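You operate a simulated robot arm through the tools that you are given. There is no shell and no other tool. Be economical: measure what you need, move in short steps, check, and stop when the job is done.

Carry out the task below with a simulated robot arm. There is one attempt and no reset: what you move stays moved.

Task
Fit both castors to the dolly board and tighten the blue ring bolt.
Fine: grey castor in the socket by the clamp, black by the tow bracket; use the orange socket key and put it back in its pocket.

Only the result counts: the job must be done as asked and must still hold three seconds after the hand-in. Knocking over, shifting, dropping, spilling or breaking anything else fails it.

Robot
A 7-joint arm with a two-finger parallel gripper, fixed in place. Base frame: the origin is at the foot of the arm, x ahead of it, y to its left, z up; the work surface is at about z = 930. Units: mm, rad, N and s.
With the tool pointing down near the work surface it reaches from about 220 to 680 mm from the base axis. Its first joint turns from -1.152 to 1.152 rad. Payload 2.4 kg.
Tool frame: the origin (TCP) lies between the finger pads and is the grasp point; the fingertips stand 30 mm ahead of it; z points along the fingers, y is the line along which they close. Largest opening 94 mm; finger width 28, thickness 10; the body of the gripper, 50 by 96 mm, starts 55 mm behind the TCP.
Orientation is told as [roll, pitch, yaw] about the base's x, y, z axes, in that order, counted from this pose: with the fingers straight down and closing along the base's y, the tool's x points along the base's -x, its y along +y and its z along -z.

Tools
- The arm moves only by the tool servo_tool. Its argument "steps" is a list that holds one entry, the list of rows, each a list of 7 numbers: the opening, from 0 (shut) to 1 (fully open), then the shift along the base's x, y, z in units of 30 mm (1.0 is 30 mm), then the turn, a rotation vector about the base's x, y, z in units of 8 degrees (1.0 is 8 degrees). In form: [[[gripper, dx, dy, dz, rx, ry, rz], ...]]. A call has 1 to 8 rows; each row shifts and turns the commanded pose from where the row before left it. A call with a number of a shift or a turn outside -1 to 1 is refused whole. Each row takes 0.2 s and may step no farther than 50 mm and 0.15 rad from the row before; otherwise, or with a gripper value out of range, the whole call is refused. A pose out of reach is approached as far as the arm can. The call stops where the force on the tool passes 40 N (or 10 N more than at its start, if that is more) or the arm is blocked; 0.2 s more then pass. Each finger travels about 153 mm/s and halts on what it meets, pressing with about 35 N; the grip force reading is that of the motor and also rises with nothing between the fingers. The clock runs only during rows and for 0.2 s after the last one: add rows that do not move to give the fingers time. The reply holds the time, the measured pose of the TCP, the force on the tool along the base axes, the opening and the grip force, in the units named above and with some noise, with the torque about the TCP (base axes, N m) and any sound that the robot's microphone picked up.
- Cameras (640 x 400 px; columns grow to the right, rows downward): "scene" is fixed at [40.6, 472.5, 1449.5]; the picture's right is [-0.75, -0.67, 0.00], its down [-0.34, 0.38, -0.86] and it looks along [0.57, -0.64, -0.52] (base axes); focal length 290 px, centre (320, 200). "wrist" rides on the gripper at [76, 14, -103] in the tool frame; the picture's right is [-0.18, 0.98, 0.00], its down [-0.75, -0.14, -0.64] and it looks along [-0.63, -0.12, 0.77] (tool axes); focal length 243 px, centre (320, 200). There is no depth. A picture from a camera that has moved, and an enlarged one, comes with that camera's place and axes in the base frame and with its lens.
- capture(camera): a new picture of that camera. The clock stands still meanwhile.
- zoom(camera, box): a new picture of the part [left, top, right, bottom] of that camera's present view, enlarged. The clock stands still meanwhile.
- finish_job(): hands the job in; it is judged then, once.

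Go step by step. Nothing tells you positions but the pictures and the camera data: compare them with the known pose of the tool, close in by small moves and look again before you grip or let go. The budget is 120 turns and 68 pictures, counting those below and the enlarged ones. Unless the task says otherwise, let go and move clear before handing in.

The tools are called after "Call:" as a command line: name --argument value ..., lists and objects as JSON in quotes. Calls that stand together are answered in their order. servo_tool: Moves the arm, as the interface text tells. Its arguments: {"type":"object","properties":{"steps":{"type":"array","items":{"type":"array","items":{"type":"array","items":{"type":"number"}}}}},"required":["steps"]} The other tools are called the same way: capture (camera) takes a picture; zoom (camera, box) takes an enlarged picture of a part of a camera's view; finish_job () hands the job in.

At the start:

```text
time: 0.0
eef_pos: [420.0, 39.8, 1247.6]
tool_rot: [0.0, 0.0, 0.001]
ft_force: [0.1, -0.2, -0.5]
wrist_torque: [0.03, 0.01, -0.04]
finger_gap: 93.9
grasp_force: 0.1
```

scene: 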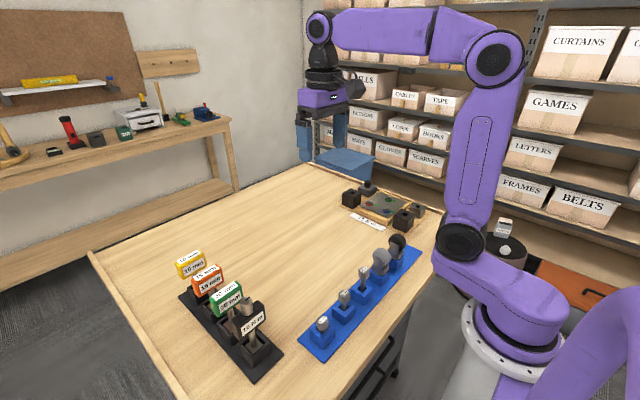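
wrist: 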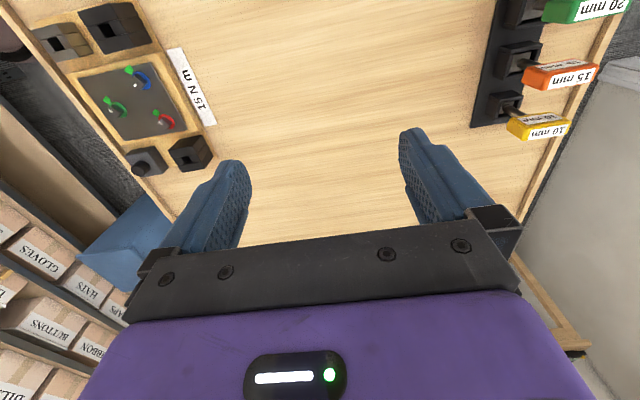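

I see a dolly board at the far right, a blue rack with castors, and a black rack with socket keys on the left. I'll zoom in on each of these first.

Call:
zoom --camera "scene" --box '[320, 170, 440, 245]'

Call:
zoom --camera "scene" --box '[290, 225, 434, 365]'

Call:
zoom --camera "scene" --box '[165, 240, 295, 385]'

Call:
zoom --camera "wrist" --box '[20, 0, 230, 180]'

```text
5.33 times, centred on (380, 208) of scene
camera zoom: at [40.6, 472.5, 1449.5], right [-0.75, -0.67, 0.0], down [-0.34, 0.38, -0.86], along [0.57, -0.64, -0.52], focal length 1549 px, centre (0, 160)
```

zoom: 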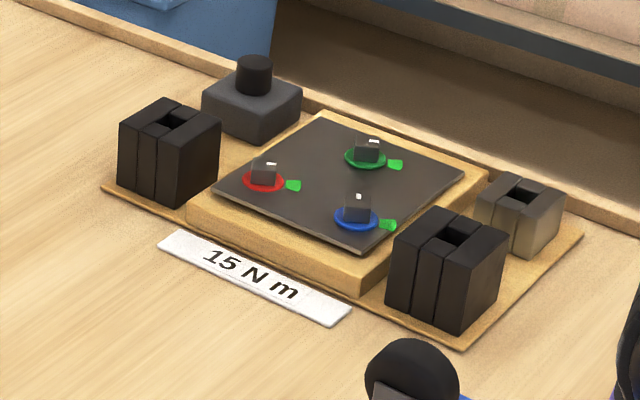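

```text
2.86 times, centred on (362, 295) of scene
camera zoom: at [40.6, 472.5, 1449.5], right [-0.75, -0.67, 0.0], down [-0.34, 0.38, -0.86], along [0.57, -0.64, -0.52], focal length 830 px, centre (200, -71)
```

zoom: 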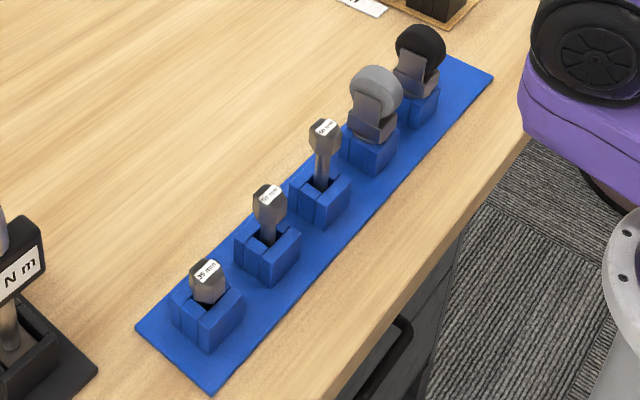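

```text
2.76 times, centred on (230, 312) of scene
camera zoom: at [40.6, 472.5, 1449.5], right [-0.75, -0.67, 0.0], down [-0.34, 0.38, -0.86], along [0.57, -0.64, -0.52], focal length 801 px, centre (568, -110)
```

zoom: 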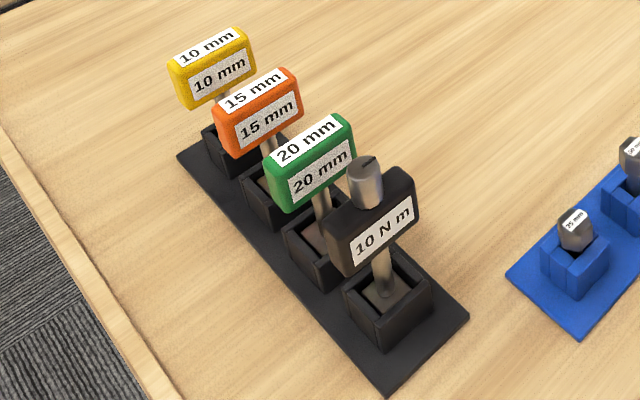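

```text
2.22 times, centred on (125, 90) of wrist
camera zoom: at [344.3, 53.8, 1349.4], right [0.18, 0.98, 0.0], down [0.75, -0.14, 0.64], along [0.63, -0.12, -0.77], focal length 539 px, centre (753, 444)
```

zoom: 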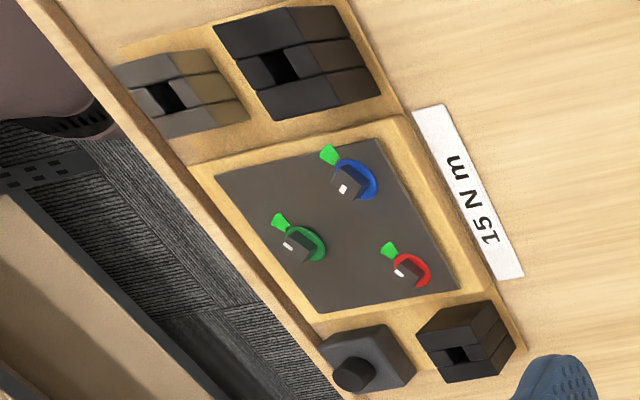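

The board lies near (390, -225), and the blue bolt is seen consistently by both cameras. I'll move the wrist camera over the board for a close look.

Call:
servo_tool --steps '[[[1, -0.4, -1, -0.2, 0, 0, 0], [1, -0.4, -1, -0.2, 0, 0, 0], [1, -0.4, -1, -0.2, 0, 0, 0], [1, -0.4, -1, -0.2, 0, 0, 0], [1, -0.4, -1, -0.2, 0, 0, 0], [1, -0.4, -1, -0.2, 0, 0, 0], [1, -0.4, -1, -0.2, 0, 0, 0], [1, -0.4, -1, -0.2, 0, 0, 0]]]'

Call:
capture --camera "wrist"

```text
time: 1.8
eef_pos: [324.1, -200.7, 1198.0]
tool_rot: [-0.001, -0.001, 0.0]
ft_force: [-0.4, -0.3, -0.4]
wrist_torque: [0.02, 0.02, 0.0]
finger_gap: 94.0
grasp_force: 0.0
```

```text
61 pictures are left
camera wrist: at [248.2, -186.5, 1301.1], right [0.18, 0.98, 0.0], down [0.75, -0.14, 0.64], along [0.63, -0.12, -0.77], focal length 243 px, centre (320, 200)
```

wrist: 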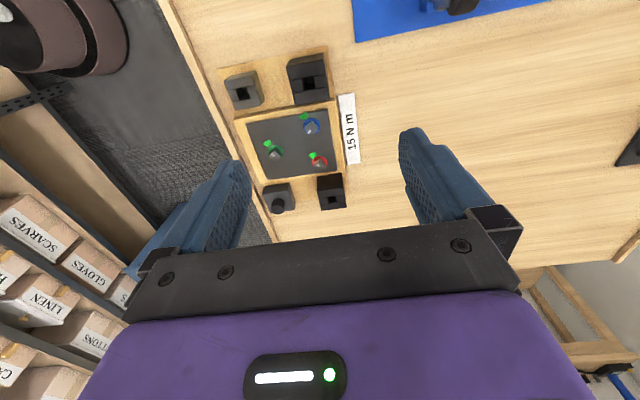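

The whole board is in view now. I'll zoom in to read its details.

Call:
zoom --camera "wrist" --box '[210, 40, 370, 220]'

Call:
zoom --camera "scene" --box '[335, 175, 435, 240]'

```text
2.22 times, centred on (290, 130) of wrist
camera zoom: at [248.2, -186.5, 1301.1], right [0.18, 0.98, 0.0], down [0.75, -0.14, 0.64], along [0.63, -0.12, -0.77], focal length 539 px, centre (387, 356)
```

zoom: 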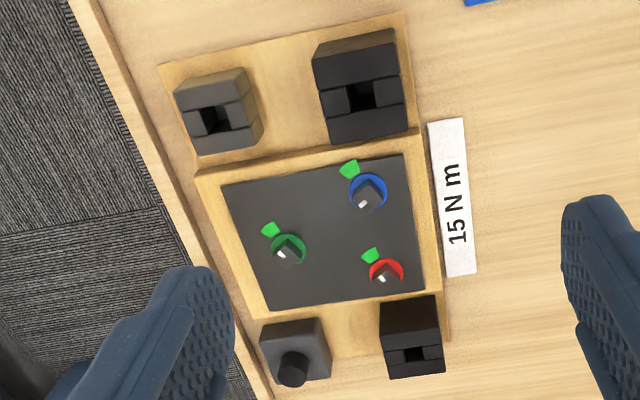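

```text
6.15 times, centred on (385, 208) of scene
camera zoom: at [40.6, 472.5, 1449.5], right [-0.75, -0.67, 0.0], down [-0.34, 0.38, -0.86], along [0.57, -0.64, -0.52], focal length 1787 px, centre (-80, 154)
```

zoom: 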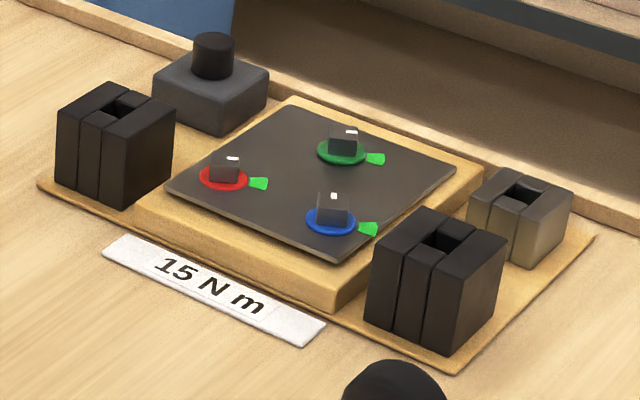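

I need a closer view to tell the clamp from the tow bracket. I'll lower the camera while staying clear of the blocks.

Call:
servo_tool --steps '[[[1, 0, 0, -1, 0, 0, 0], [1, 0, 0, -1, 0, 0, 0], [1, 0, 0, -1, 0, 0, 0], [1, 0, 0, -1, 0, 0, 0]]]'

Call:
capture --camera "wrist"

```text
time: 2.8
eef_pos: [323.5, -199.2, 1078.9]
tool_rot: [-0.001, 0.001, 0.001]
ft_force: [-0.7, 0.0, 0.6]
wrist_torque: [0.01, 0.0, 0.05]
finger_gap: 94.0
grasp_force: 0.0
```

```text
58 pictures are left
camera wrist: at [248.7, -185.5, 1181.2], right [0.18, 0.98, 0.0], down [0.75, -0.14, 0.64], along [0.63, -0.12, -0.77], focal length 243 px, centre (320, 200)
```

wrist: 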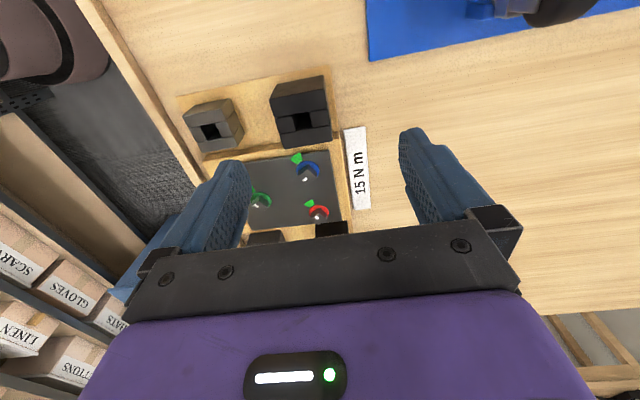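

Call:
zoom --camera "wrist" --box '[170, 60, 370, 240]'

Call:
servo_tool --steps '[[[1, 1, -0.3, 0, 0, 0, 0], [1, 1, -0.3, 0, 0, 0, 0], [1, 1, -0.3, 0, 0, 0, 0], [1, 1, -0.3, 0, 0, 0, 0]]]'

Call:
capture --camera "wrist"

```text
2.22 times, centred on (270, 150) of wrist
camera zoom: at [248.7, -185.5, 1181.2], right [0.18, 0.98, 0.0], down [0.75, -0.14, 0.64], along [0.63, -0.12, -0.77], focal length 539 px, centre (431, 311)
```

zoom: 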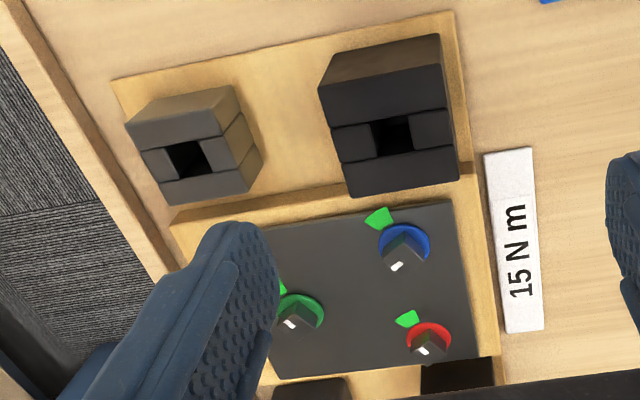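

```text
time: 3.8
eef_pos: [442.5, -236.4, 1079.3]
tool_rot: [0.0, 0.0, -0.002]
ft_force: [-0.6, 0.8, 0.2]
wrist_torque: [0.0, 0.02, 0.0]
finger_gap: 94.0
grasp_force: 0.1
```

```text
56 pictures are left
camera wrist: at [368.4, -221.7, 1180.9], right [0.19, 0.98, 0.0], down [0.75, -0.14, 0.64], along [0.63, -0.12, -0.77], focal length 243 px, centre (320, 200)
```

wrist: 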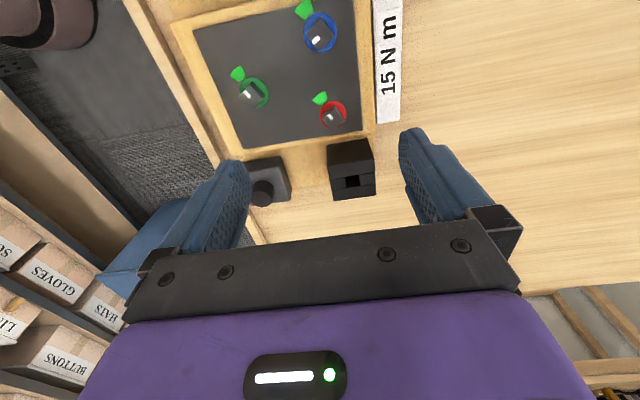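

Call:
zoom --camera "wrist" --box '[225, 60, 385, 220]'

Call:
zoom --camera "scene" --box '[405, 195, 435, 218]'

```text
2.50 times, centred on (305, 140) of wrist
camera zoom: at [368.4, -221.7, 1180.9], right [0.19, 0.98, 0.0], down [0.75, -0.14, 0.64], along [0.63, -0.12, -0.77], focal length 606 px, centre (358, 350)
```

zoom: 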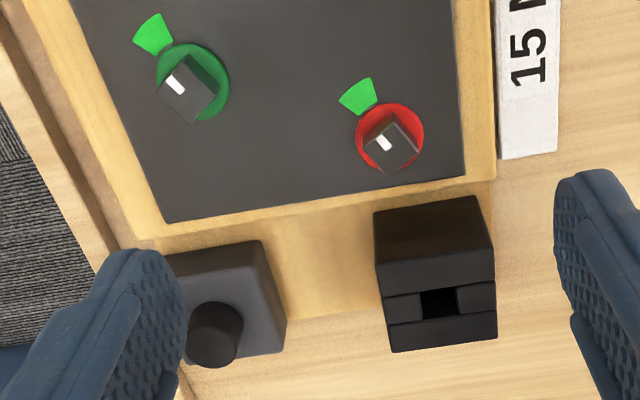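

```text
16.00 times, centred on (420, 206) of scene
camera zoom: at [40.6, 472.5, 1449.5], right [-0.75, -0.67, 0.0], down [-0.34, 0.38, -0.86], along [0.57, -0.64, -0.52], focal length 4646 px, centre (-1280, 96)
```

zoom: 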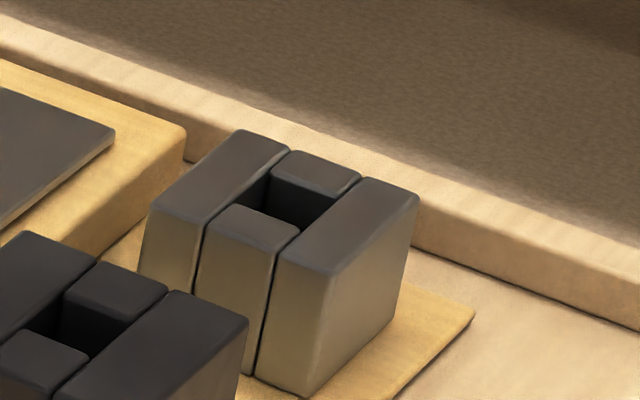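

Reading so far: the black blocks with square holes are the castor sockets. I take the knob block on the +x side to be the clamp and the hollow receiver on the -x side to be the tow bracket. Next I'll look at the castors in the blue rack near x=266.

Call:
servo_tool --steps '[[[1, -0.87, 0.98, 0.3, 0, 0, 0], [1, -0.87, 0.98, 0.3, 0, 0, 0], [1, -0.87, 0.98, 0.3, 0, 0, 0], [1, -0.87, 0.98, 0.3, 0, 0, 0], [1, -0.87, 0.98, 0.3, 0, 0, 0], [1, -0.87, 0.98, 0.3, 0, 0, 0], [1, -0.87, 0.98, 0.3, 0, 0, 0], [1, -0.87, 0.98, 0.3, 0, 0, 0]]]'

Call:
capture --camera "wrist"

Call:
zoom --camera "scene" --box '[360, 225, 430, 295]'

```text
time: 5.6
eef_pos: [234.4, -0.1, 1151.1]
tool_rot: [0.0, 0.0, -0.002]
ft_force: [-0.5, 0.2, -0.4]
wrist_torque: [0.03, 0.06, -0.05]
finger_gap: 94.2
grasp_force: 0.1
```

```text
53 pictures are left
camera wrist: at [159.5, 13.7, 1254.0], right [0.19, 0.98, 0.0], down [0.75, -0.14, 0.64], along [0.63, -0.12, -0.77], focal length 243 px, centre (320, 200)
```

wrist: 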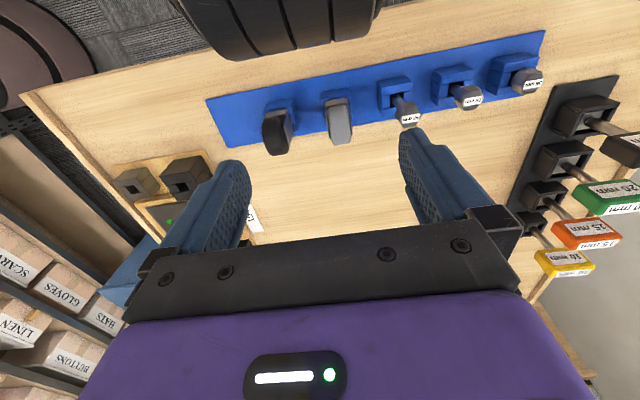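

```text
5.71 times, centred on (395, 260) of scene
camera zoom: at [40.7, 472.5, 1449.5], right [-0.75, -0.67, 0.0], down [-0.34, 0.38, -0.86], along [0.57, -0.64, -0.52], focal length 1659 px, centre (-109, -143)
```

zoom: 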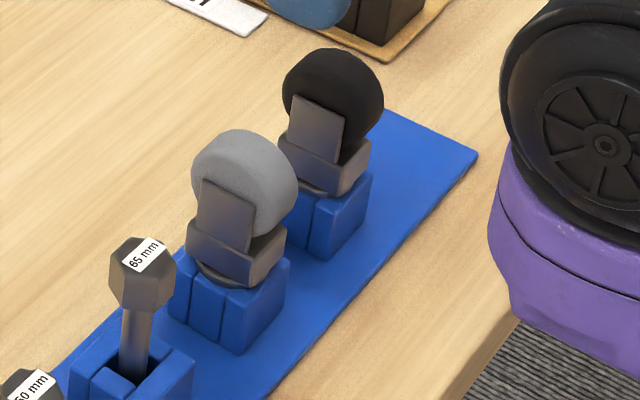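

The castors stand wheel-up with fork plates facing ±y, and the rack is aligned with y. I'll zoom the wrist view for measurements.

Call:
zoom --camera "wrist" --box '[240, 70, 400, 170]'

```text
4.00 times, centred on (320, 120) of wrist
camera zoom: at [159.5, 13.7, 1254.0], right [0.19, 0.98, 0.0], down [0.75, -0.14, 0.64], along [0.63, -0.12, -0.77], focal length 970 px, centre (320, 520)
```

zoom: 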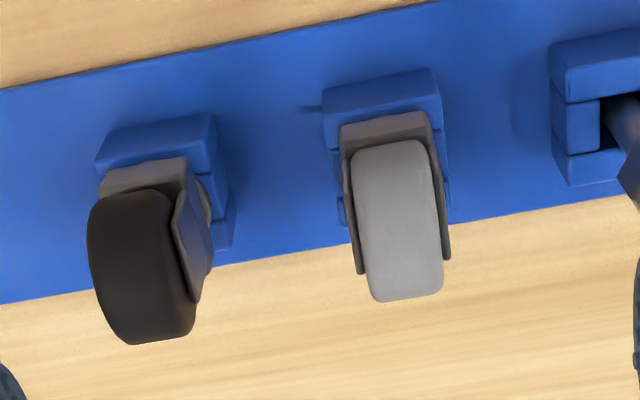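

Triangulation puts the grey wheel near (265, 14, 1004) and the black near (265, -56, 1004), with a pitch of 70. The socket holes are near (323, -216) and (511, -215), with tops at about 979. I'll approach the grey castor with the fingers partly open.

Call:
servo_tool --steps '[[[0.64, 0.5, 0.23, -0.8, 0, 0, 0], [0.64, 0.5, 0.24, -0.8, 0, 0, 0], [0.64, 0, 0, -0.8, 0, 0, 0], [0.64, 0, 0, -0.2, 0, 0, 0]]]'

Call:
capture --camera "wrist"

Call:
zoom --camera "scene" --box '[340, 195, 450, 295]'

```text
time: 6.6
eef_pos: [266.6, 14.6, 1079.6]
tool_rot: [0.0, 0.001, 0.001]
ft_force: [-0.3, 0.2, 0.6]
wrist_torque: [-0.02, 0.02, 0.01]
finger_gap: 60.2
grasp_force: 0.0
out of reach, approached as far as the arm can: row 3
```

```text
50 pictures are left
camera wrist: at [192.7, 28.4, 1182.2], right [0.18, 0.98, 0.0], down [0.75, -0.14, 0.64], along [0.63, -0.12, -0.77], focal length 243 px, centre (320, 200)
```

wrist: 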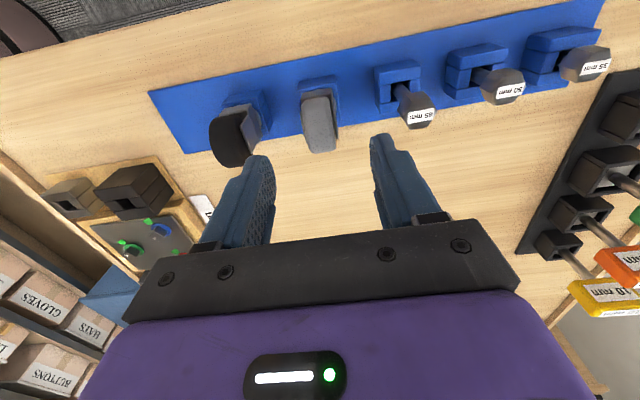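

```text
4.00 times, centred on (395, 245) of scene
camera zoom: at [40.6, 472.5, 1449.5], right [-0.75, -0.67, 0.0], down [-0.34, 0.38, -0.86], along [0.57, -0.64, -0.52], focal length 1162 px, centre (20, 20)
```

zoom: 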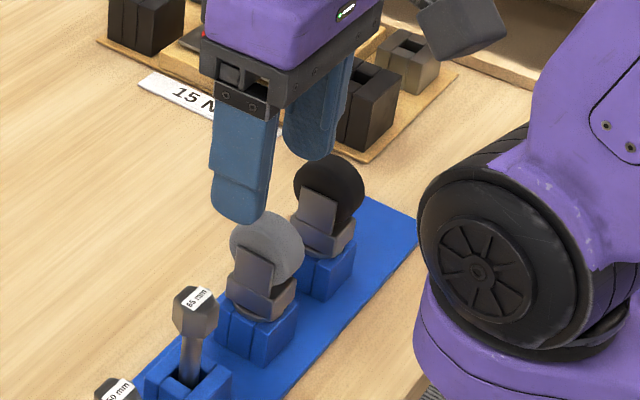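

The last rows fell slightly short of reach. I'll try a small further descent to see.

Call:
servo_tool --steps '[[[0.64, 0, 0, -0.5, 0, 0, 0], [0.64, 0, 0, 0, 0, 0, 0]]]'

```text
time: 7.2
eef_pos: [267.1, 14.3, 1065.4]
tool_rot: [0.001, -0.001, 0.0]
ft_force: [0.2, -0.6, 0.7]
wrist_torque: [0.01, 0.0, 0.02]
finger_gap: 59.9
grasp_force: 0.0
```

The descent works. I'll go on down to z≈1008 and close on the fork.

Call:
servo_tool --steps '[[[0.64, -0.05, 0, -0.7, 0, 0, 0], [0.64, 0, 0, -0.7, 0, 0, 0], [0.64, 0, 0, -0.5, 0, 0, 0], [0.64, 0, 0, 0, 0, 0, 0]]]'

Call:
zoom --camera "wrist" --box '[200, 60, 440, 260]'

Call:
zoom --camera "scene" --box '[350, 225, 430, 295]'

```text
time: 8.2
eef_pos: [265.7, 15.4, 1007.9]
tool_rot: [0.001, -0.001, 0.0]
ft_force: [-0.1, 0.1, 0.1]
wrist_torque: [0.0, -0.03, 0.04]
finger_gap: 60.2
grasp_force: 0.0
```

```text
2.00 times, centred on (320, 160) of wrist
camera zoom: at [190.7, 28.7, 1110.0], right [0.18, 0.98, 0.0], down [0.75, -0.14, 0.64], along [0.63, -0.12, -0.77], focal length 485 px, centre (320, 280)
```

zoom: 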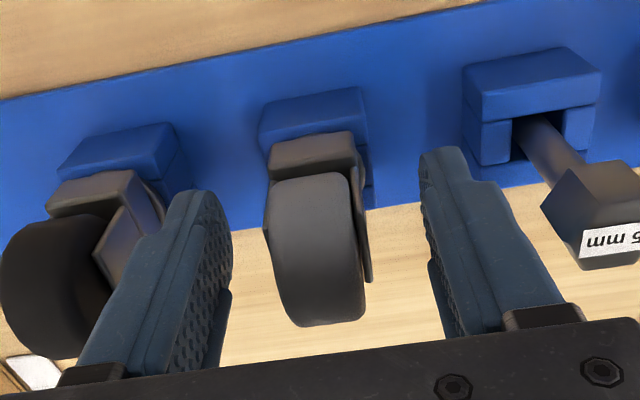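

```text
5.71 times, centred on (390, 260) of scene
camera zoom: at [40.6, 472.5, 1449.5], right [-0.75, -0.67, 0.0], down [-0.34, 0.38, -0.86], along [0.57, -0.64, -0.52], focal length 1659 px, centre (-80, -143)
```

zoom: 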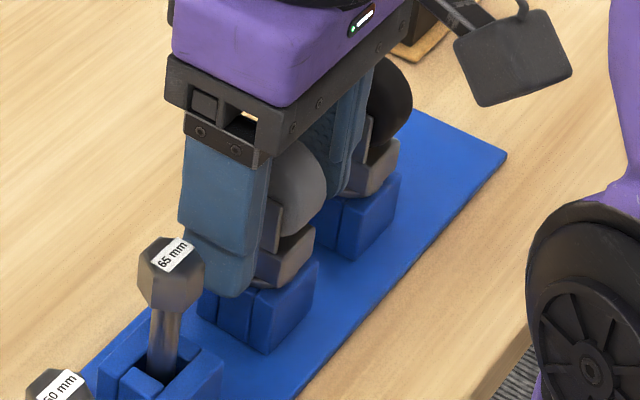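

The fingers straddle the fork well. I'll shift y by -1 mm and close.

Call:
servo_tool --steps '[[[0.64, 0, -0.04, 0, 0, 0, 0], [0.1, 0, 0, 0, 0, 0, 0], [0.1, 0, 0, 0, 0, 0, 0], [0.1, 0, 0, 0, 0, 0, 0]]]'

```text
time: 9.2
eef_pos: [265.8, 13.1, 1008.0]
tool_rot: [0.0, -0.001, -0.001]
ft_force: [-0.7, 0.0, -0.1]
wrist_torque: [-0.04, 0.0, 0.03]
finger_gap: 25.2
grasp_force: 34.7
```

I have a grip at a 25 mm gap. I'll lift straight up.

Call:
servo_tool --steps '[[[0.1, 0, 0, 0.5, 0, 0, 0], [0.1, 0, 0, 0.7, 0, 0, 0], [0.1, 0, 0, 1, 0, 0, 0], [0.1, 0, 0, 1, 0, 0, 0]]]'

Call:
zoom --camera "wrist" --box '[200, 60, 440, 260]'

Call:
zoom --camera "scene" --box '[340, 195, 440, 295]'

```text
time: 10.2
eef_pos: [266.7, 13.1, 1103.8]
tool_rot: [0.0, 0.0, -0.001]
ft_force: [-0.1, -0.5, -0.6]
wrist_torque: [-0.01, 0.0, 0.0]
finger_gap: 25.1
grasp_force: 35.0
```

```text
2.00 times, centred on (320, 160) of wrist
camera zoom: at [191.5, 27.4, 1206.6], right [0.18, 0.98, 0.0], down [0.75, -0.14, 0.64], along [0.63, -0.12, -0.77], focal length 485 px, centre (320, 280)
```

zoom: 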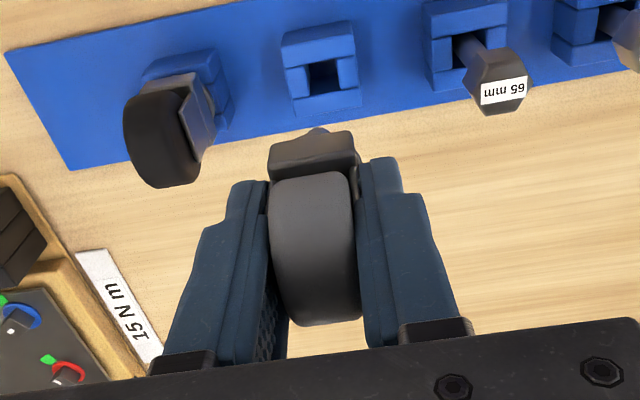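

```text
4.00 times, centred on (390, 245) of scene
camera zoom: at [40.7, 472.5, 1449.5], right [-0.75, -0.67, 0.0], down [-0.34, 0.38, -0.86], along [0.57, -0.64, -0.52], focal length 1162 px, centre (40, 20)
```

zoom: 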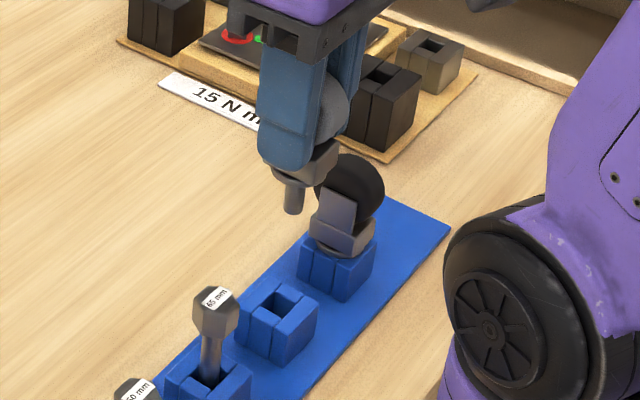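

The castor came out cleanly with its round stem pointing down. I'll carry it toward the +x socket (by the knob clamp) at safe height.

Call:
servo_tool --steps '[[[0.1, 0.9, -0.85, 0, 0, 0, 0], [0.1, 0.9, -0.85, 0, 0, 0, 0], [0.1, 0.9, -0.85, 0, 0, 0, 0], [0.1, 0.9, -0.85, 0, 0, 0, 0], [0.1, 0.9, -0.85, 0, 0, 0, 0], [0.1, 0.9, -0.85, 0, 0, 0, 0], [0.1, 0.9, -0.85, 0, 0, 0, 0], [0.1, 0.9, -0.85, 0, 0, 0, 0]]]'

Call:
servo_tool --steps '[[[0.1, 0.8, -0.8, 0, 0, 0, 0], [0.1, 0, 0, -0.7, 0, 0, 0], [0.1, 0, 0, -0.6, 0, 0, 0], [0.1, 0, 0, 0, 0, 0, 0]]]'

Call:
zoom --camera "wrist" --box '[220, 40, 420, 200]'

Call:
zoom --camera "scene" --box '[325, 165, 375, 215]'

```text
time: 12.0
eef_pos: [483.0, -191.3, 1104.2]
tool_rot: [0.001, 0.001, -0.002]
ft_force: [-0.4, -1.0, -0.6]
wrist_torque: [0.03, -0.02, -0.05]
finger_gap: 25.2
grasp_force: 35.1
```

```text
time: 13.0
eef_pos: [505.2, -213.8, 1064.7]
tool_rot: [0.0, 0.0, -0.002]
ft_force: [-0.3, 0.0, -0.5]
wrist_torque: [0.0, -0.02, -0.04]
finger_gap: 25.0
grasp_force: 34.8
```

```text
2.50 times, centred on (320, 120) of wrist
camera zoom: at [431.6, -200.8, 1166.8], right [0.19, 0.98, 0.0], down [0.75, -0.14, 0.64], along [0.63, -0.12, -0.77], focal length 606 px, centre (320, 400)
```

zoom: 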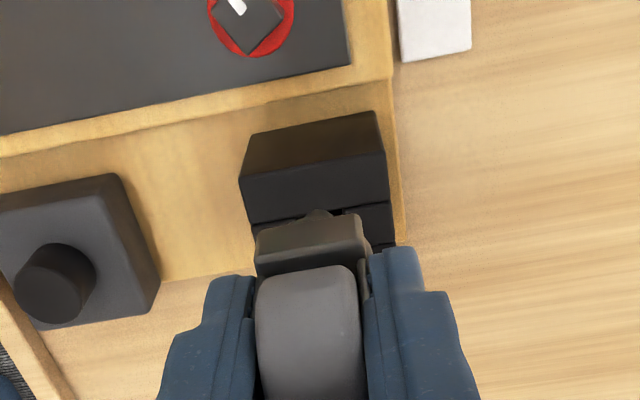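

```text
8.00 times, centred on (350, 190) of scene
camera zoom: at [40.7, 472.5, 1449.5], right [-0.75, -0.67, 0.0], down [-0.34, 0.38, -0.86], along [0.57, -0.64, -0.52], focal length 2323 px, centre (80, 280)
```

zoom: 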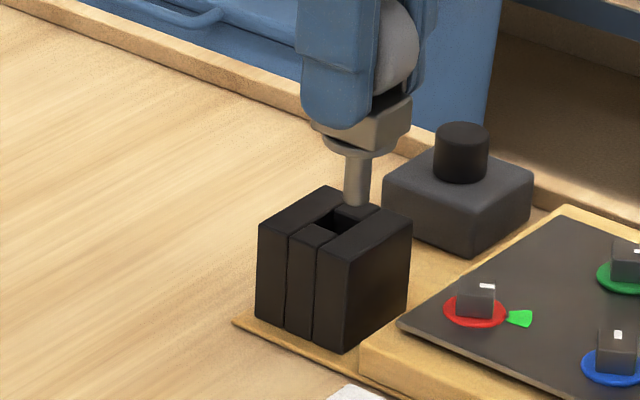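

The socket top is at z≈980, its block centre at about (515, -214), and the stem tip is near (506.5, -214, 991). I'll shift +8.5 mm in x and recheck.

Call:
servo_tool --steps '[[[0.1, 0.28, 0, 0, 0, 0, 0], [0.1, 0, 0, 0, 0, 0, 0]]]'

Call:
zoom --camera "scene" --box '[340, 175, 370, 195]'

Call:
zoom --camera "wrist" --box '[280, 60, 360, 140]'

```text
time: 13.6
eef_pos: [514.7, -215.2, 1065.4]
tool_rot: [0.0, 0.001, -0.002]
ft_force: [0.4, 0.0, -0.5]
wrist_torque: [0.03, 0.02, 0.0]
finger_gap: 25.7
grasp_force: 34.8
```

```text
16.00 times, centred on (355, 185) of scene
camera zoom: at [40.7, 472.5, 1449.5], right [-0.75, -0.67, 0.0], down [-0.34, 0.38, -0.86], along [0.57, -0.64, -0.52], focal length 4646 px, centre (-240, 440)
```

zoom: 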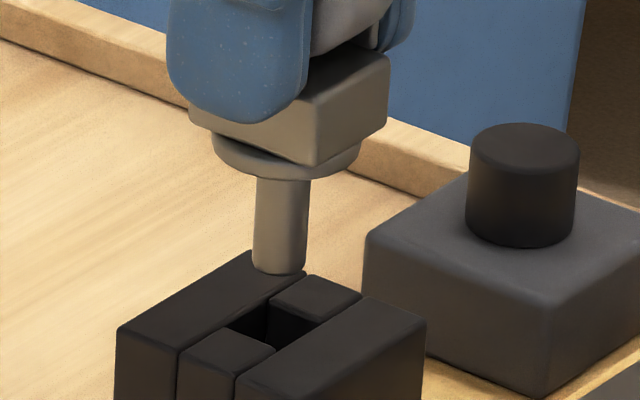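

```text
5.00 times, centred on (320, 100) of wrist
camera zoom: at [440.0, -200.9, 1167.4], right [0.19, 0.98, 0.0], down [0.75, -0.14, 0.64], along [0.63, -0.12, -0.77], focal length 1213 px, centre (320, 700)
```

zoom: 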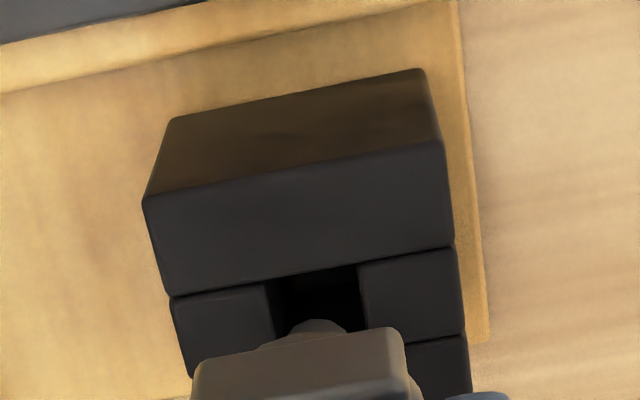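

The tip is within about 2 mm of the hole centre. I'll shift +1.7 mm in x and lower until just inside the hole.

Call:
servo_tool --steps '[[[0.1, 0.057, -0.007, 0, 0, 0, 0], [0.1, 0, 0, -0.3, 0, 0, 0], [0.1, 0, 0, 0, 0, 0, 0]]]'

Call:
zoom --camera "scene" --box '[340, 175, 370, 195]'

```text
time: 14.4
eef_pos: [516.2, -214.7, 1055.2]
tool_rot: [0.001, 0.0, 0.0]
ft_force: [0.0, 0.5, -0.9]
wrist_torque: [-0.02, 0.03, 0.04]
finger_gap: 25.4
grasp_force: 35.1
```

```text
16.00 times, centred on (355, 185) of scene
camera zoom: at [40.7, 472.5, 1449.5], right [-0.75, -0.67, 0.0], down [-0.34, 0.38, -0.86], along [0.57, -0.64, -0.52], focal length 4646 px, centre (-240, 440)
```

zoom: 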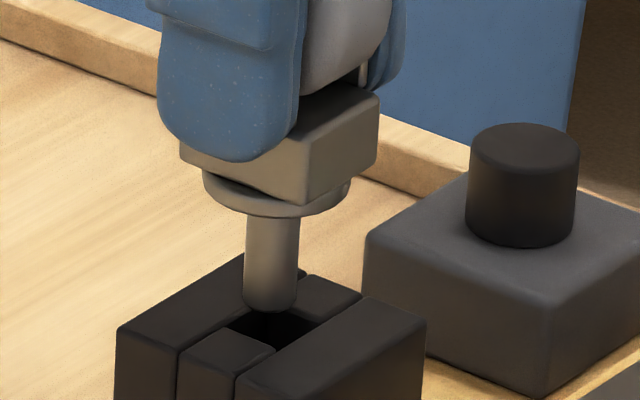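

It lines up well. I'll lower it into the socket.

Call:
servo_tool --steps '[[[0.1, 0, 0, -0.25, 0, 0, 0], [0.1, 0, 0, -0.25, 0, 0, 0], [0.1, 0, 0, -0.2, 0, 0, 0], [0.1, 0, 0, -0.15, 0, 0, 0], [0.1, 0, 0, -0.1, 0, 0, 0], [0.1, 0, 0, -0.1, 0, 0, 0], [0.1, 0, 0, -0.1, 0, 0, 0]]]'

Call:
zoom --camera "scene" --box '[335, 175, 375, 205]'

```text
time: 16.0
eef_pos: [515.4, -215.9, 1022.5]
tool_rot: [-0.001, -0.003, 0.0]
ft_force: [-5.8, 1.5, 18.6]
wrist_torque: [0.17, 0.17, 0.02]
finger_gap: 25.6
grasp_force: 35.1
```

```text
13.33 times, centred on (355, 190) of scene
camera zoom: at [40.2, 472.7, 1449.5], right [-0.75, -0.67, 0.0], down [-0.34, 0.38, -0.86], along [0.57, -0.64, -0.52], focal length 3872 px, centre (-147, 333)
```

zoom: 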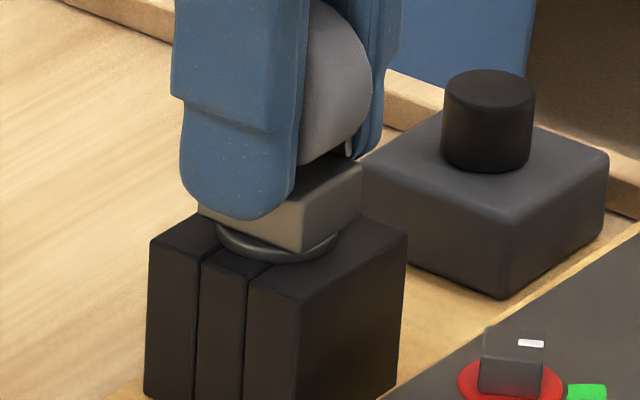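

The flange sits on the socket with an 18 N reaction. I'll press slightly more to make sure it's fully home.

Call:
servo_tool --steps '[[[0.1, 0, 0, -0.05, 0, 0, 0], [0.1, 0, 0, -0.05, 0, 0, 0], [0.1, 0, 0, 0, 0, 0, 0]]]'

```text
time: 16.8
eef_pos: [516.8, -213.4, 1019.5]
tool_rot: [-0.003, -0.003, 0.001]
ft_force: [0.2, 0.3, 24.0]
wrist_torque: [0.06, -0.06, -0.03]
finger_gap: 25.4
grasp_force: 34.7
```

Force is rising without real travel, so it's seated. I'll release and lift.

Call:
servo_tool --steps '[[[0.1, 0, 0, 0.05, 0, 0, 0], [0.55, 0, 0, 0, 0, 0, 0], [0.55, 0, 0, 0, 0, 0, 0], [0.55, 0, 0, 0.5, 0, 0, 0], [0.55, 0, 0, 1, 0, 0, 0], [0.55, 0, 0, 1, 0, 0, 0]]]'

Call:
zoom --camera "scene" --box '[320, 165, 435, 237]'

```text
time: 18.2
eef_pos: [515.3, -214.9, 1095.5]
tool_rot: [0.0, -0.001, -0.002]
ft_force: [1.0, -0.2, -0.7]
wrist_torque: [0.0, 0.0, 0.01]
finger_gap: 51.8
grasp_force: 0.0
```

```text
5.56 times, centred on (378, 201) of scene
camera zoom: at [40.6, 472.5, 1449.5], right [-0.75, -0.67, 0.0], down [-0.34, 0.38, -0.86], along [0.57, -0.64, -0.52], focal length 1613 px, centre (1, 194)
```

zoom: 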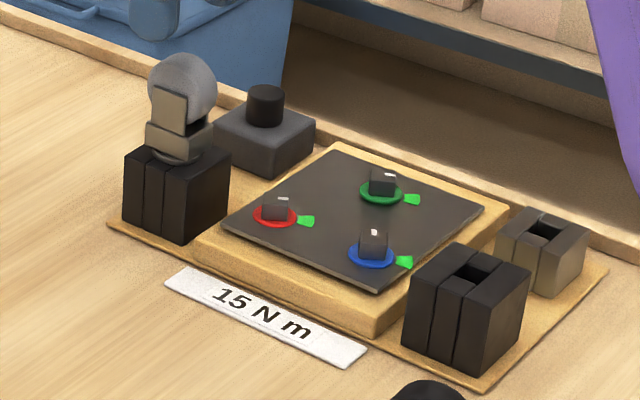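

The grey castor is seated upright. Now I'll go for the black castor near (265.5, -57).

Call:
servo_tool --steps '[[[0.64, -0.92, 0.58, 0.05, 0, 0, 0], [0.64, -0.92, 0.58, 0, 0, 0, 0], [0.64, -0.92, 0.58, 0, 0, 0, 0], [0.64, -0.92, 0.58, 0, 0, 0, 0], [0.64, -0.92, 0.58, 0, 0, 0, 0], [0.64, -0.92, 0.58, 0, 0, 0, 0], [0.64, -0.92, 0.58, 0, 0, 0, 0], [0.64, -0.92, 0.58, 0, 0, 0, 0]]]'

Call:
servo_tool --steps '[[[0.64, -0.94, 0.62, 0, 0, 0, 0], [0.64, 0, 0, -0.8, 0, 0, 0], [0.64, 0, 0, 0, 0, 0, 0]]]'

Call:
zoom --camera "wrist" --box '[200, 60, 440, 260]'

```text
time: 20.0
eef_pos: [295.7, -74.9, 1096.2]
tool_rot: [-0.001, -0.001, 0.0]
ft_force: [0.3, 0.0, 0.3]
wrist_torque: [-0.01, -0.02, 0.01]
finger_gap: 59.9
grasp_force: 0.0
```

```text
time: 20.8
eef_pos: [270.0, -55.5, 1080.3]
tool_rot: [0.0, 0.0, -0.001]
ft_force: [0.1, 0.1, 0.7]
wrist_torque: [-0.02, 0.02, 0.02]
finger_gap: 60.2
grasp_force: 0.1
out of reach, approached as far as the arm can: row 2
```

```text
2.00 times, centred on (320, 160) of wrist
camera zoom: at [196.2, -42.0, 1183.1], right [0.18, 0.98, 0.0], down [0.75, -0.14, 0.64], along [0.63, -0.12, -0.77], focal length 485 px, centre (320, 280)
```

zoom: 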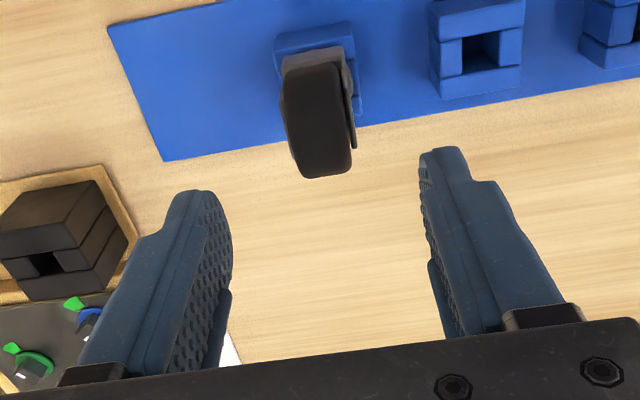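

The black castor is centred in y. I'll correct x by -5 mm and descend to z 1008.

Call:
servo_tool --steps '[[[0.64, -0.17, 0, -0.6, 0, 0, 0], [0.64, 0, 0, -0.6, 0, 0, 0], [0.64, 0, 0, -0.6, 0, 0, 0], [0.64, 0, 0, -0.4, 0, 0, 0], [0.64, 0, 0, 0, 0, 0, 0]]]'

Call:
zoom --camera "wrist" --box '[200, 60, 440, 260]'

```text
time: 22.0
eef_pos: [267.1, -56.3, 1014.2]
tool_rot: [-0.001, 0.0, 0.0]
ft_force: [-0.8, -0.4, 1.1]
wrist_torque: [-0.01, 0.02, 0.03]
finger_gap: 60.1
grasp_force: 0.0
```

```text
2.00 times, centred on (320, 160) of wrist
camera zoom: at [192.1, -42.1, 1116.6], right [0.18, 0.98, 0.0], down [0.75, -0.14, 0.64], along [0.63, -0.12, -0.77], focal length 485 px, centre (320, 280)
```

zoom: 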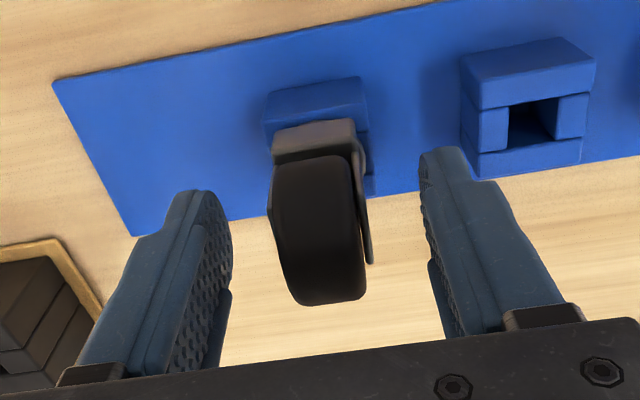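

I'll lower 6 mm more, close and lift.

Call:
servo_tool --steps '[[[0.64, -0.04, -0.02, -0.2, 0, 0, 0], [0.1, 0, 0, 0, 0, 0, 0], [0.1, 0, 0, 0, 0, 0, 0], [0.1, 0, 0, 0, 0, 0, 0], [0.1, 0, 0, 0.5, 0, 0, 0], [0.1, 0, 0, 0.7, 0, 0, 0], [0.1, 0, 0, 1, 0, 0, 0], [0.1, 0, 0, 1, 0, 0, 0]]]'

Call:
zoom --camera "wrist" --box '[200, 60, 440, 260]'

```text
time: 23.8
eef_pos: [265.9, -56.9, 1105.3]
tool_rot: [0.0, 0.001, 0.0]
ft_force: [-0.1, 0.5, -0.6]
wrist_torque: [-0.01, -0.01, -0.02]
finger_gap: 25.4
grasp_force: 35.0
```

```text
2.00 times, centred on (320, 160) of wrist
camera zoom: at [191.0, -43.3, 1208.6], right [0.18, 0.98, 0.0], down [0.75, -0.14, 0.64], along [0.63, -0.12, -0.77], focal length 485 px, centre (320, 280)
```

zoom: 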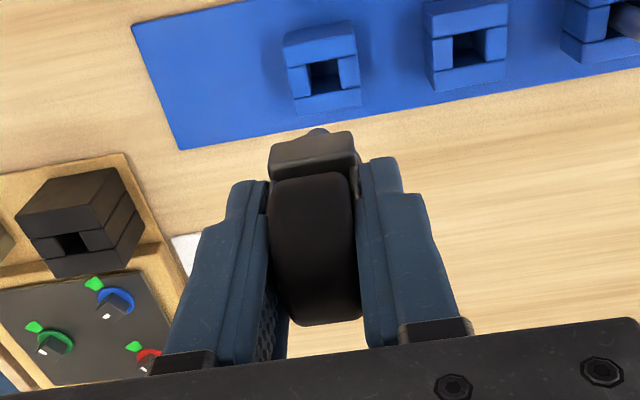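

The black castor is held in the same way. I'll carry it to the -x socket (by the tow bracket), estimated at (323, -214).

Call:
servo_tool --steps '[[[0.1, 0.32, -0.87, 0, 0, 0, 0], [0.1, 0.32, -0.87, 0, 0, 0, 0], [0.1, 0.32, -0.87, 0, 0, 0, 0], [0.1, 0.32, -0.87, 0, 0, 0, 0], [0.1, 0.32, -0.87, 0, 0, 0, 0], [0.1, 0.32, -0.87, -0.3, 0, 0, 0], [0.1, 0, 0, -1, 0, 0, 0], [0.1, 0, 0, 0, 0, 0, 0]]]'

Call:
zoom --camera "scene" --box '[390, 195, 426, 222]'

Call:
zoom --camera "wrist" --box '[280, 60, 360, 140]'

```text
time: 25.6
eef_pos: [322.6, -211.7, 1064.8]
tool_rot: [-0.001, 0.002, 0.001]
ft_force: [0.1, 0.6, -1.6]
wrist_torque: [-0.02, 0.02, 0.01]
finger_gap: 25.3
grasp_force: 35.0
```

```text
14.81 times, centred on (408, 208) of scene
camera zoom: at [40.7, 472.5, 1449.5], right [-0.75, -0.67, 0.0], down [-0.34, 0.38, -0.86], along [0.57, -0.64, -0.52], focal length 4302 px, centre (-984, 74)
```

zoom: 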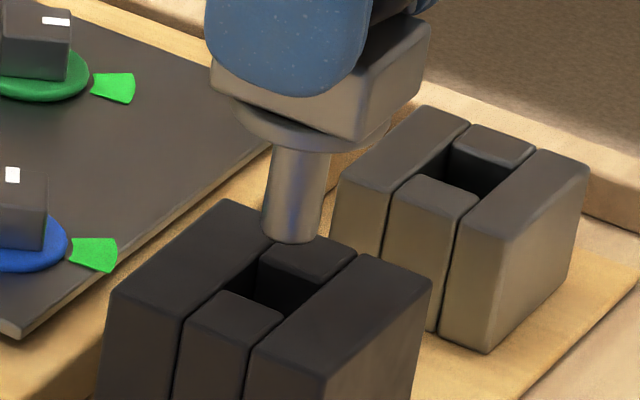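

```text
5.00 times, centred on (320, 100) of wrist
camera zoom: at [248.5, -199.2, 1168.1], right [0.18, 0.98, 0.0], down [0.75, -0.14, 0.64], along [0.63, -0.12, -0.77], focal length 1213 px, centre (320, 700)
```

zoom: 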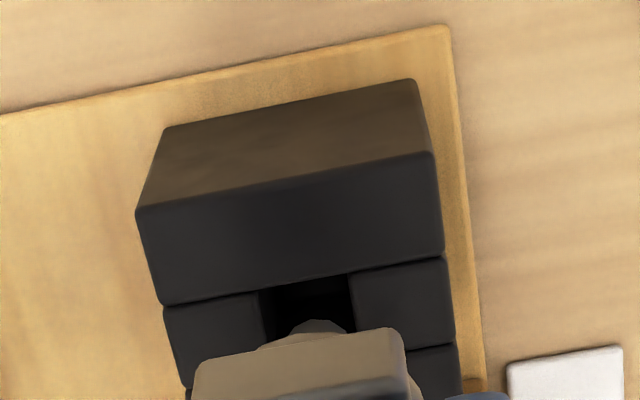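

Compared with the first socket's alignment, I need about +3 mm in x and -1.3 mm in y. I'll adjust, lower 9 mm and look again.

Call:
servo_tool --steps '[[[0.1, 0.1, -0.043, 0, 0, 0, 0], [0.1, 0, 0, -0.3, 0, 0, 0], [0.1, 0, 0, 0, 0, 0, 0]]]'

Call:
zoom --camera "scene" --box '[390, 195, 426, 222]'

Call:
zoom --camera "wrist" --box '[280, 60, 360, 140]'

```text
time: 26.4
eef_pos: [325.2, -214.9, 1055.7]
tool_rot: [0.001, 0.001, 0.001]
ft_force: [-0.4, -0.8, -1.9]
wrist_torque: [-0.01, -0.03, 0.0]
finger_gap: 25.3
grasp_force: 34.9
```

```text
14.81 times, centred on (408, 208) of scene
camera zoom: at [40.7, 472.5, 1449.5], right [-0.75, -0.67, 0.0], down [-0.34, 0.38, -0.86], along [0.57, -0.64, -0.52], focal length 4302 px, centre (-984, 74)
```

zoom: 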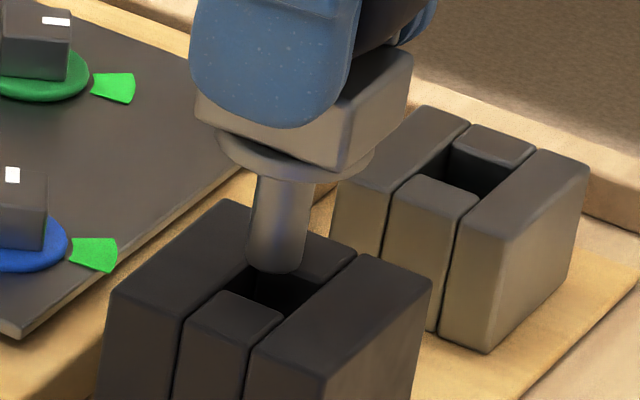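

```text
5.00 times, centred on (320, 100) of wrist
camera zoom: at [251.2, -200.6, 1159.5], right [0.18, 0.98, 0.0], down [0.75, -0.14, 0.64], along [0.63, -0.12, -0.77], focal length 1213 px, centre (320, 700)
```

zoom: 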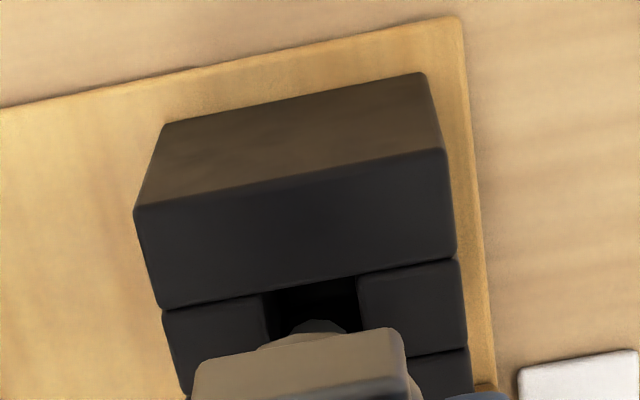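

Almost centred. I'll add a -0.5 mm y trim and insert.

Call:
servo_tool --steps '[[[0.1, 0, -0.017, -0.25, 0, 0, 0], [0.1, 0, 0, -0.25, 0, 0, 0], [0.1, 0, 0, -0.2, 0, 0, 0], [0.1, 0, 0, -0.15, 0, 0, 0], [0.1, 0, 0, -0.1, 0, 0, 0], [0.1, 0, 0, -0.1, 0, 0, 0], [0.1, 0, 0, -0.1, 0, 0, 0], [0.1, 0, 0, 0, 0, 0, 0]]]'

Call:
zoom --camera "scene" --box '[384, 190, 432, 226]'

```text
time: 28.2
eef_pos: [325.1, -215.6, 1021.8]
tool_rot: [-0.002, -0.001, -0.001]
ft_force: [-2.2, 5.4, 24.9]
wrist_torque: [0.15, 0.03, 0.04]
finger_gap: 25.1
grasp_force: 35.3
```

```text
11.11 times, centred on (408, 208) of scene
camera zoom: at [40.3, 472.8, 1449.4], right [-0.75, -0.67, 0.0], down [-0.34, 0.38, -0.86], along [0.57, -0.64, -0.52], focal length 3226 px, centre (-658, 111)
```

zoom: 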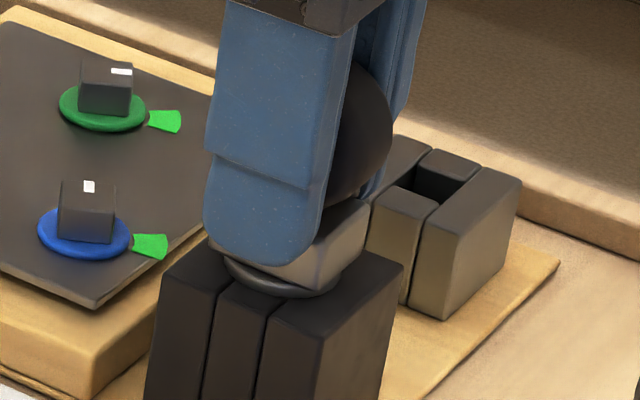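

The black castor is seated. I'll release, lift, and head toward the key rack at about (445, 325).

Call:
servo_tool --steps '[[[0.1, 0, 0, 0.05, 0, 0, 0], [0.5, 0, 0, 0, 0, 0, 0], [0.5, 0, 0, 0, 0, 0, 0], [0.5, 0, 0, 0.5, 0, 0, 0], [0.5, 0, 0, 1, 0, 0, 0], [0.5, 0, 0, 1, 0, 0, 0], [0.5, 0, 0, 1, 0, 0, 0], [0.5, 0, 0, 1, 0, 0, 0]]]'

Call:
servo_tool --steps '[[[1, 0.1, 1, 0.3, 0, 0, 0], [1, 0.1, 1, 0.3, 0, 0, 0], [1, 0.1, 1, 0.3, 0, 0, 0], [1, 0.1, 1, 0.2, 0, 0, 0], [1, 0.1, 1, 0, 0, 0, 0], [1, 0.1, 1, 0, 0, 0, 0], [1, 0.1, 1, 0, 0, 0, 0], [1, 0.1, 1, 0, 0, 0, 0]]]'

Call:
servo_tool --steps '[[[1, 0.1, 1, 0, 0, 0, 0], [1, 0.1, 1, 0, 0, 0, 0], [1, 0.1, 1, 0, 0, 0, 0], [1, 0.1, 1, 0, 0, 0, 0], [1, 0.1, 1, 0, 0, 0, 0], [1, 0.1, 1, 0, 0, 0, 0], [1, 0.1, 1, 0, 0, 0, 0], [1, 0.1, 1, 0, 0, 0, 0]]]'

Call:
capture --camera "wrist"

Call:
zoom --camera "scene" --box '[320, 165, 435, 237]'

```text
time: 30.0
eef_pos: [325.8, -213.3, 1158.6]
tool_rot: [-0.001, 0.003, -0.001]
ft_force: [0.0, -0.3, -0.1]
wrist_torque: [-0.04, -0.01, 0.01]
finger_gap: 46.9
grasp_force: 0.0
```

```text
time: 31.8
eef_pos: [348.9, 25.0, 1190.9]
tool_rot: [0.0, 0.0, -0.001]
ft_force: [-0.3, 0.7, -0.2]
wrist_torque: [-0.03, 0.01, 0.0]
finger_gap: 94.0
grasp_force: 0.0
```

```text
time: 33.6
eef_pos: [374.7, 267.3, 1192.7]
tool_rot: [0.0, -0.001, -0.002]
ft_force: [-0.3, 0.2, 0.2]
wrist_torque: [-0.01, -0.03, 0.01]
finger_gap: 94.2
grasp_force: 0.0
```

```text
29 pictures are left
camera wrist: at [299.6, 280.6, 1294.4], right [0.19, 0.98, 0.0], down [0.75, -0.14, 0.64], along [0.63, -0.12, -0.77], focal length 243 px, centre (320, 200)
```

wrist: 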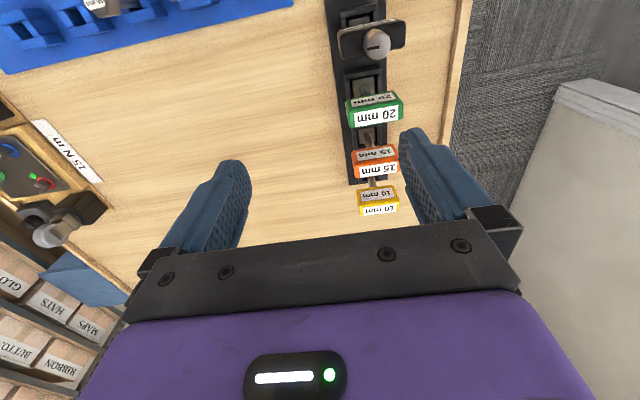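

```text
5.56 times, centred on (378, 201) of scene
camera zoom: at [40.6, 472.5, 1449.5], right [-0.75, -0.67, 0.0], down [-0.34, 0.38, -0.86], along [0.57, -0.64, -0.52], focal length 1613 px, centre (1, 194)
```

zoom: 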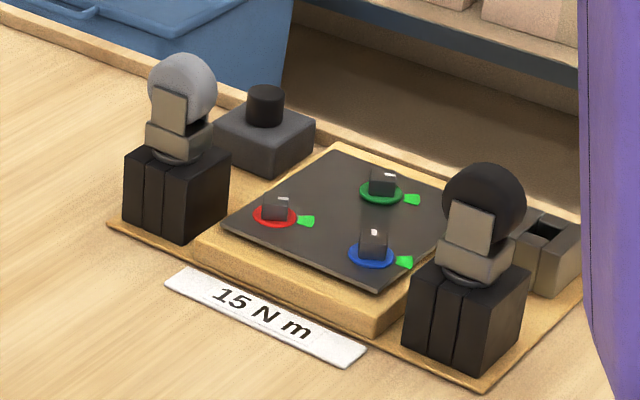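

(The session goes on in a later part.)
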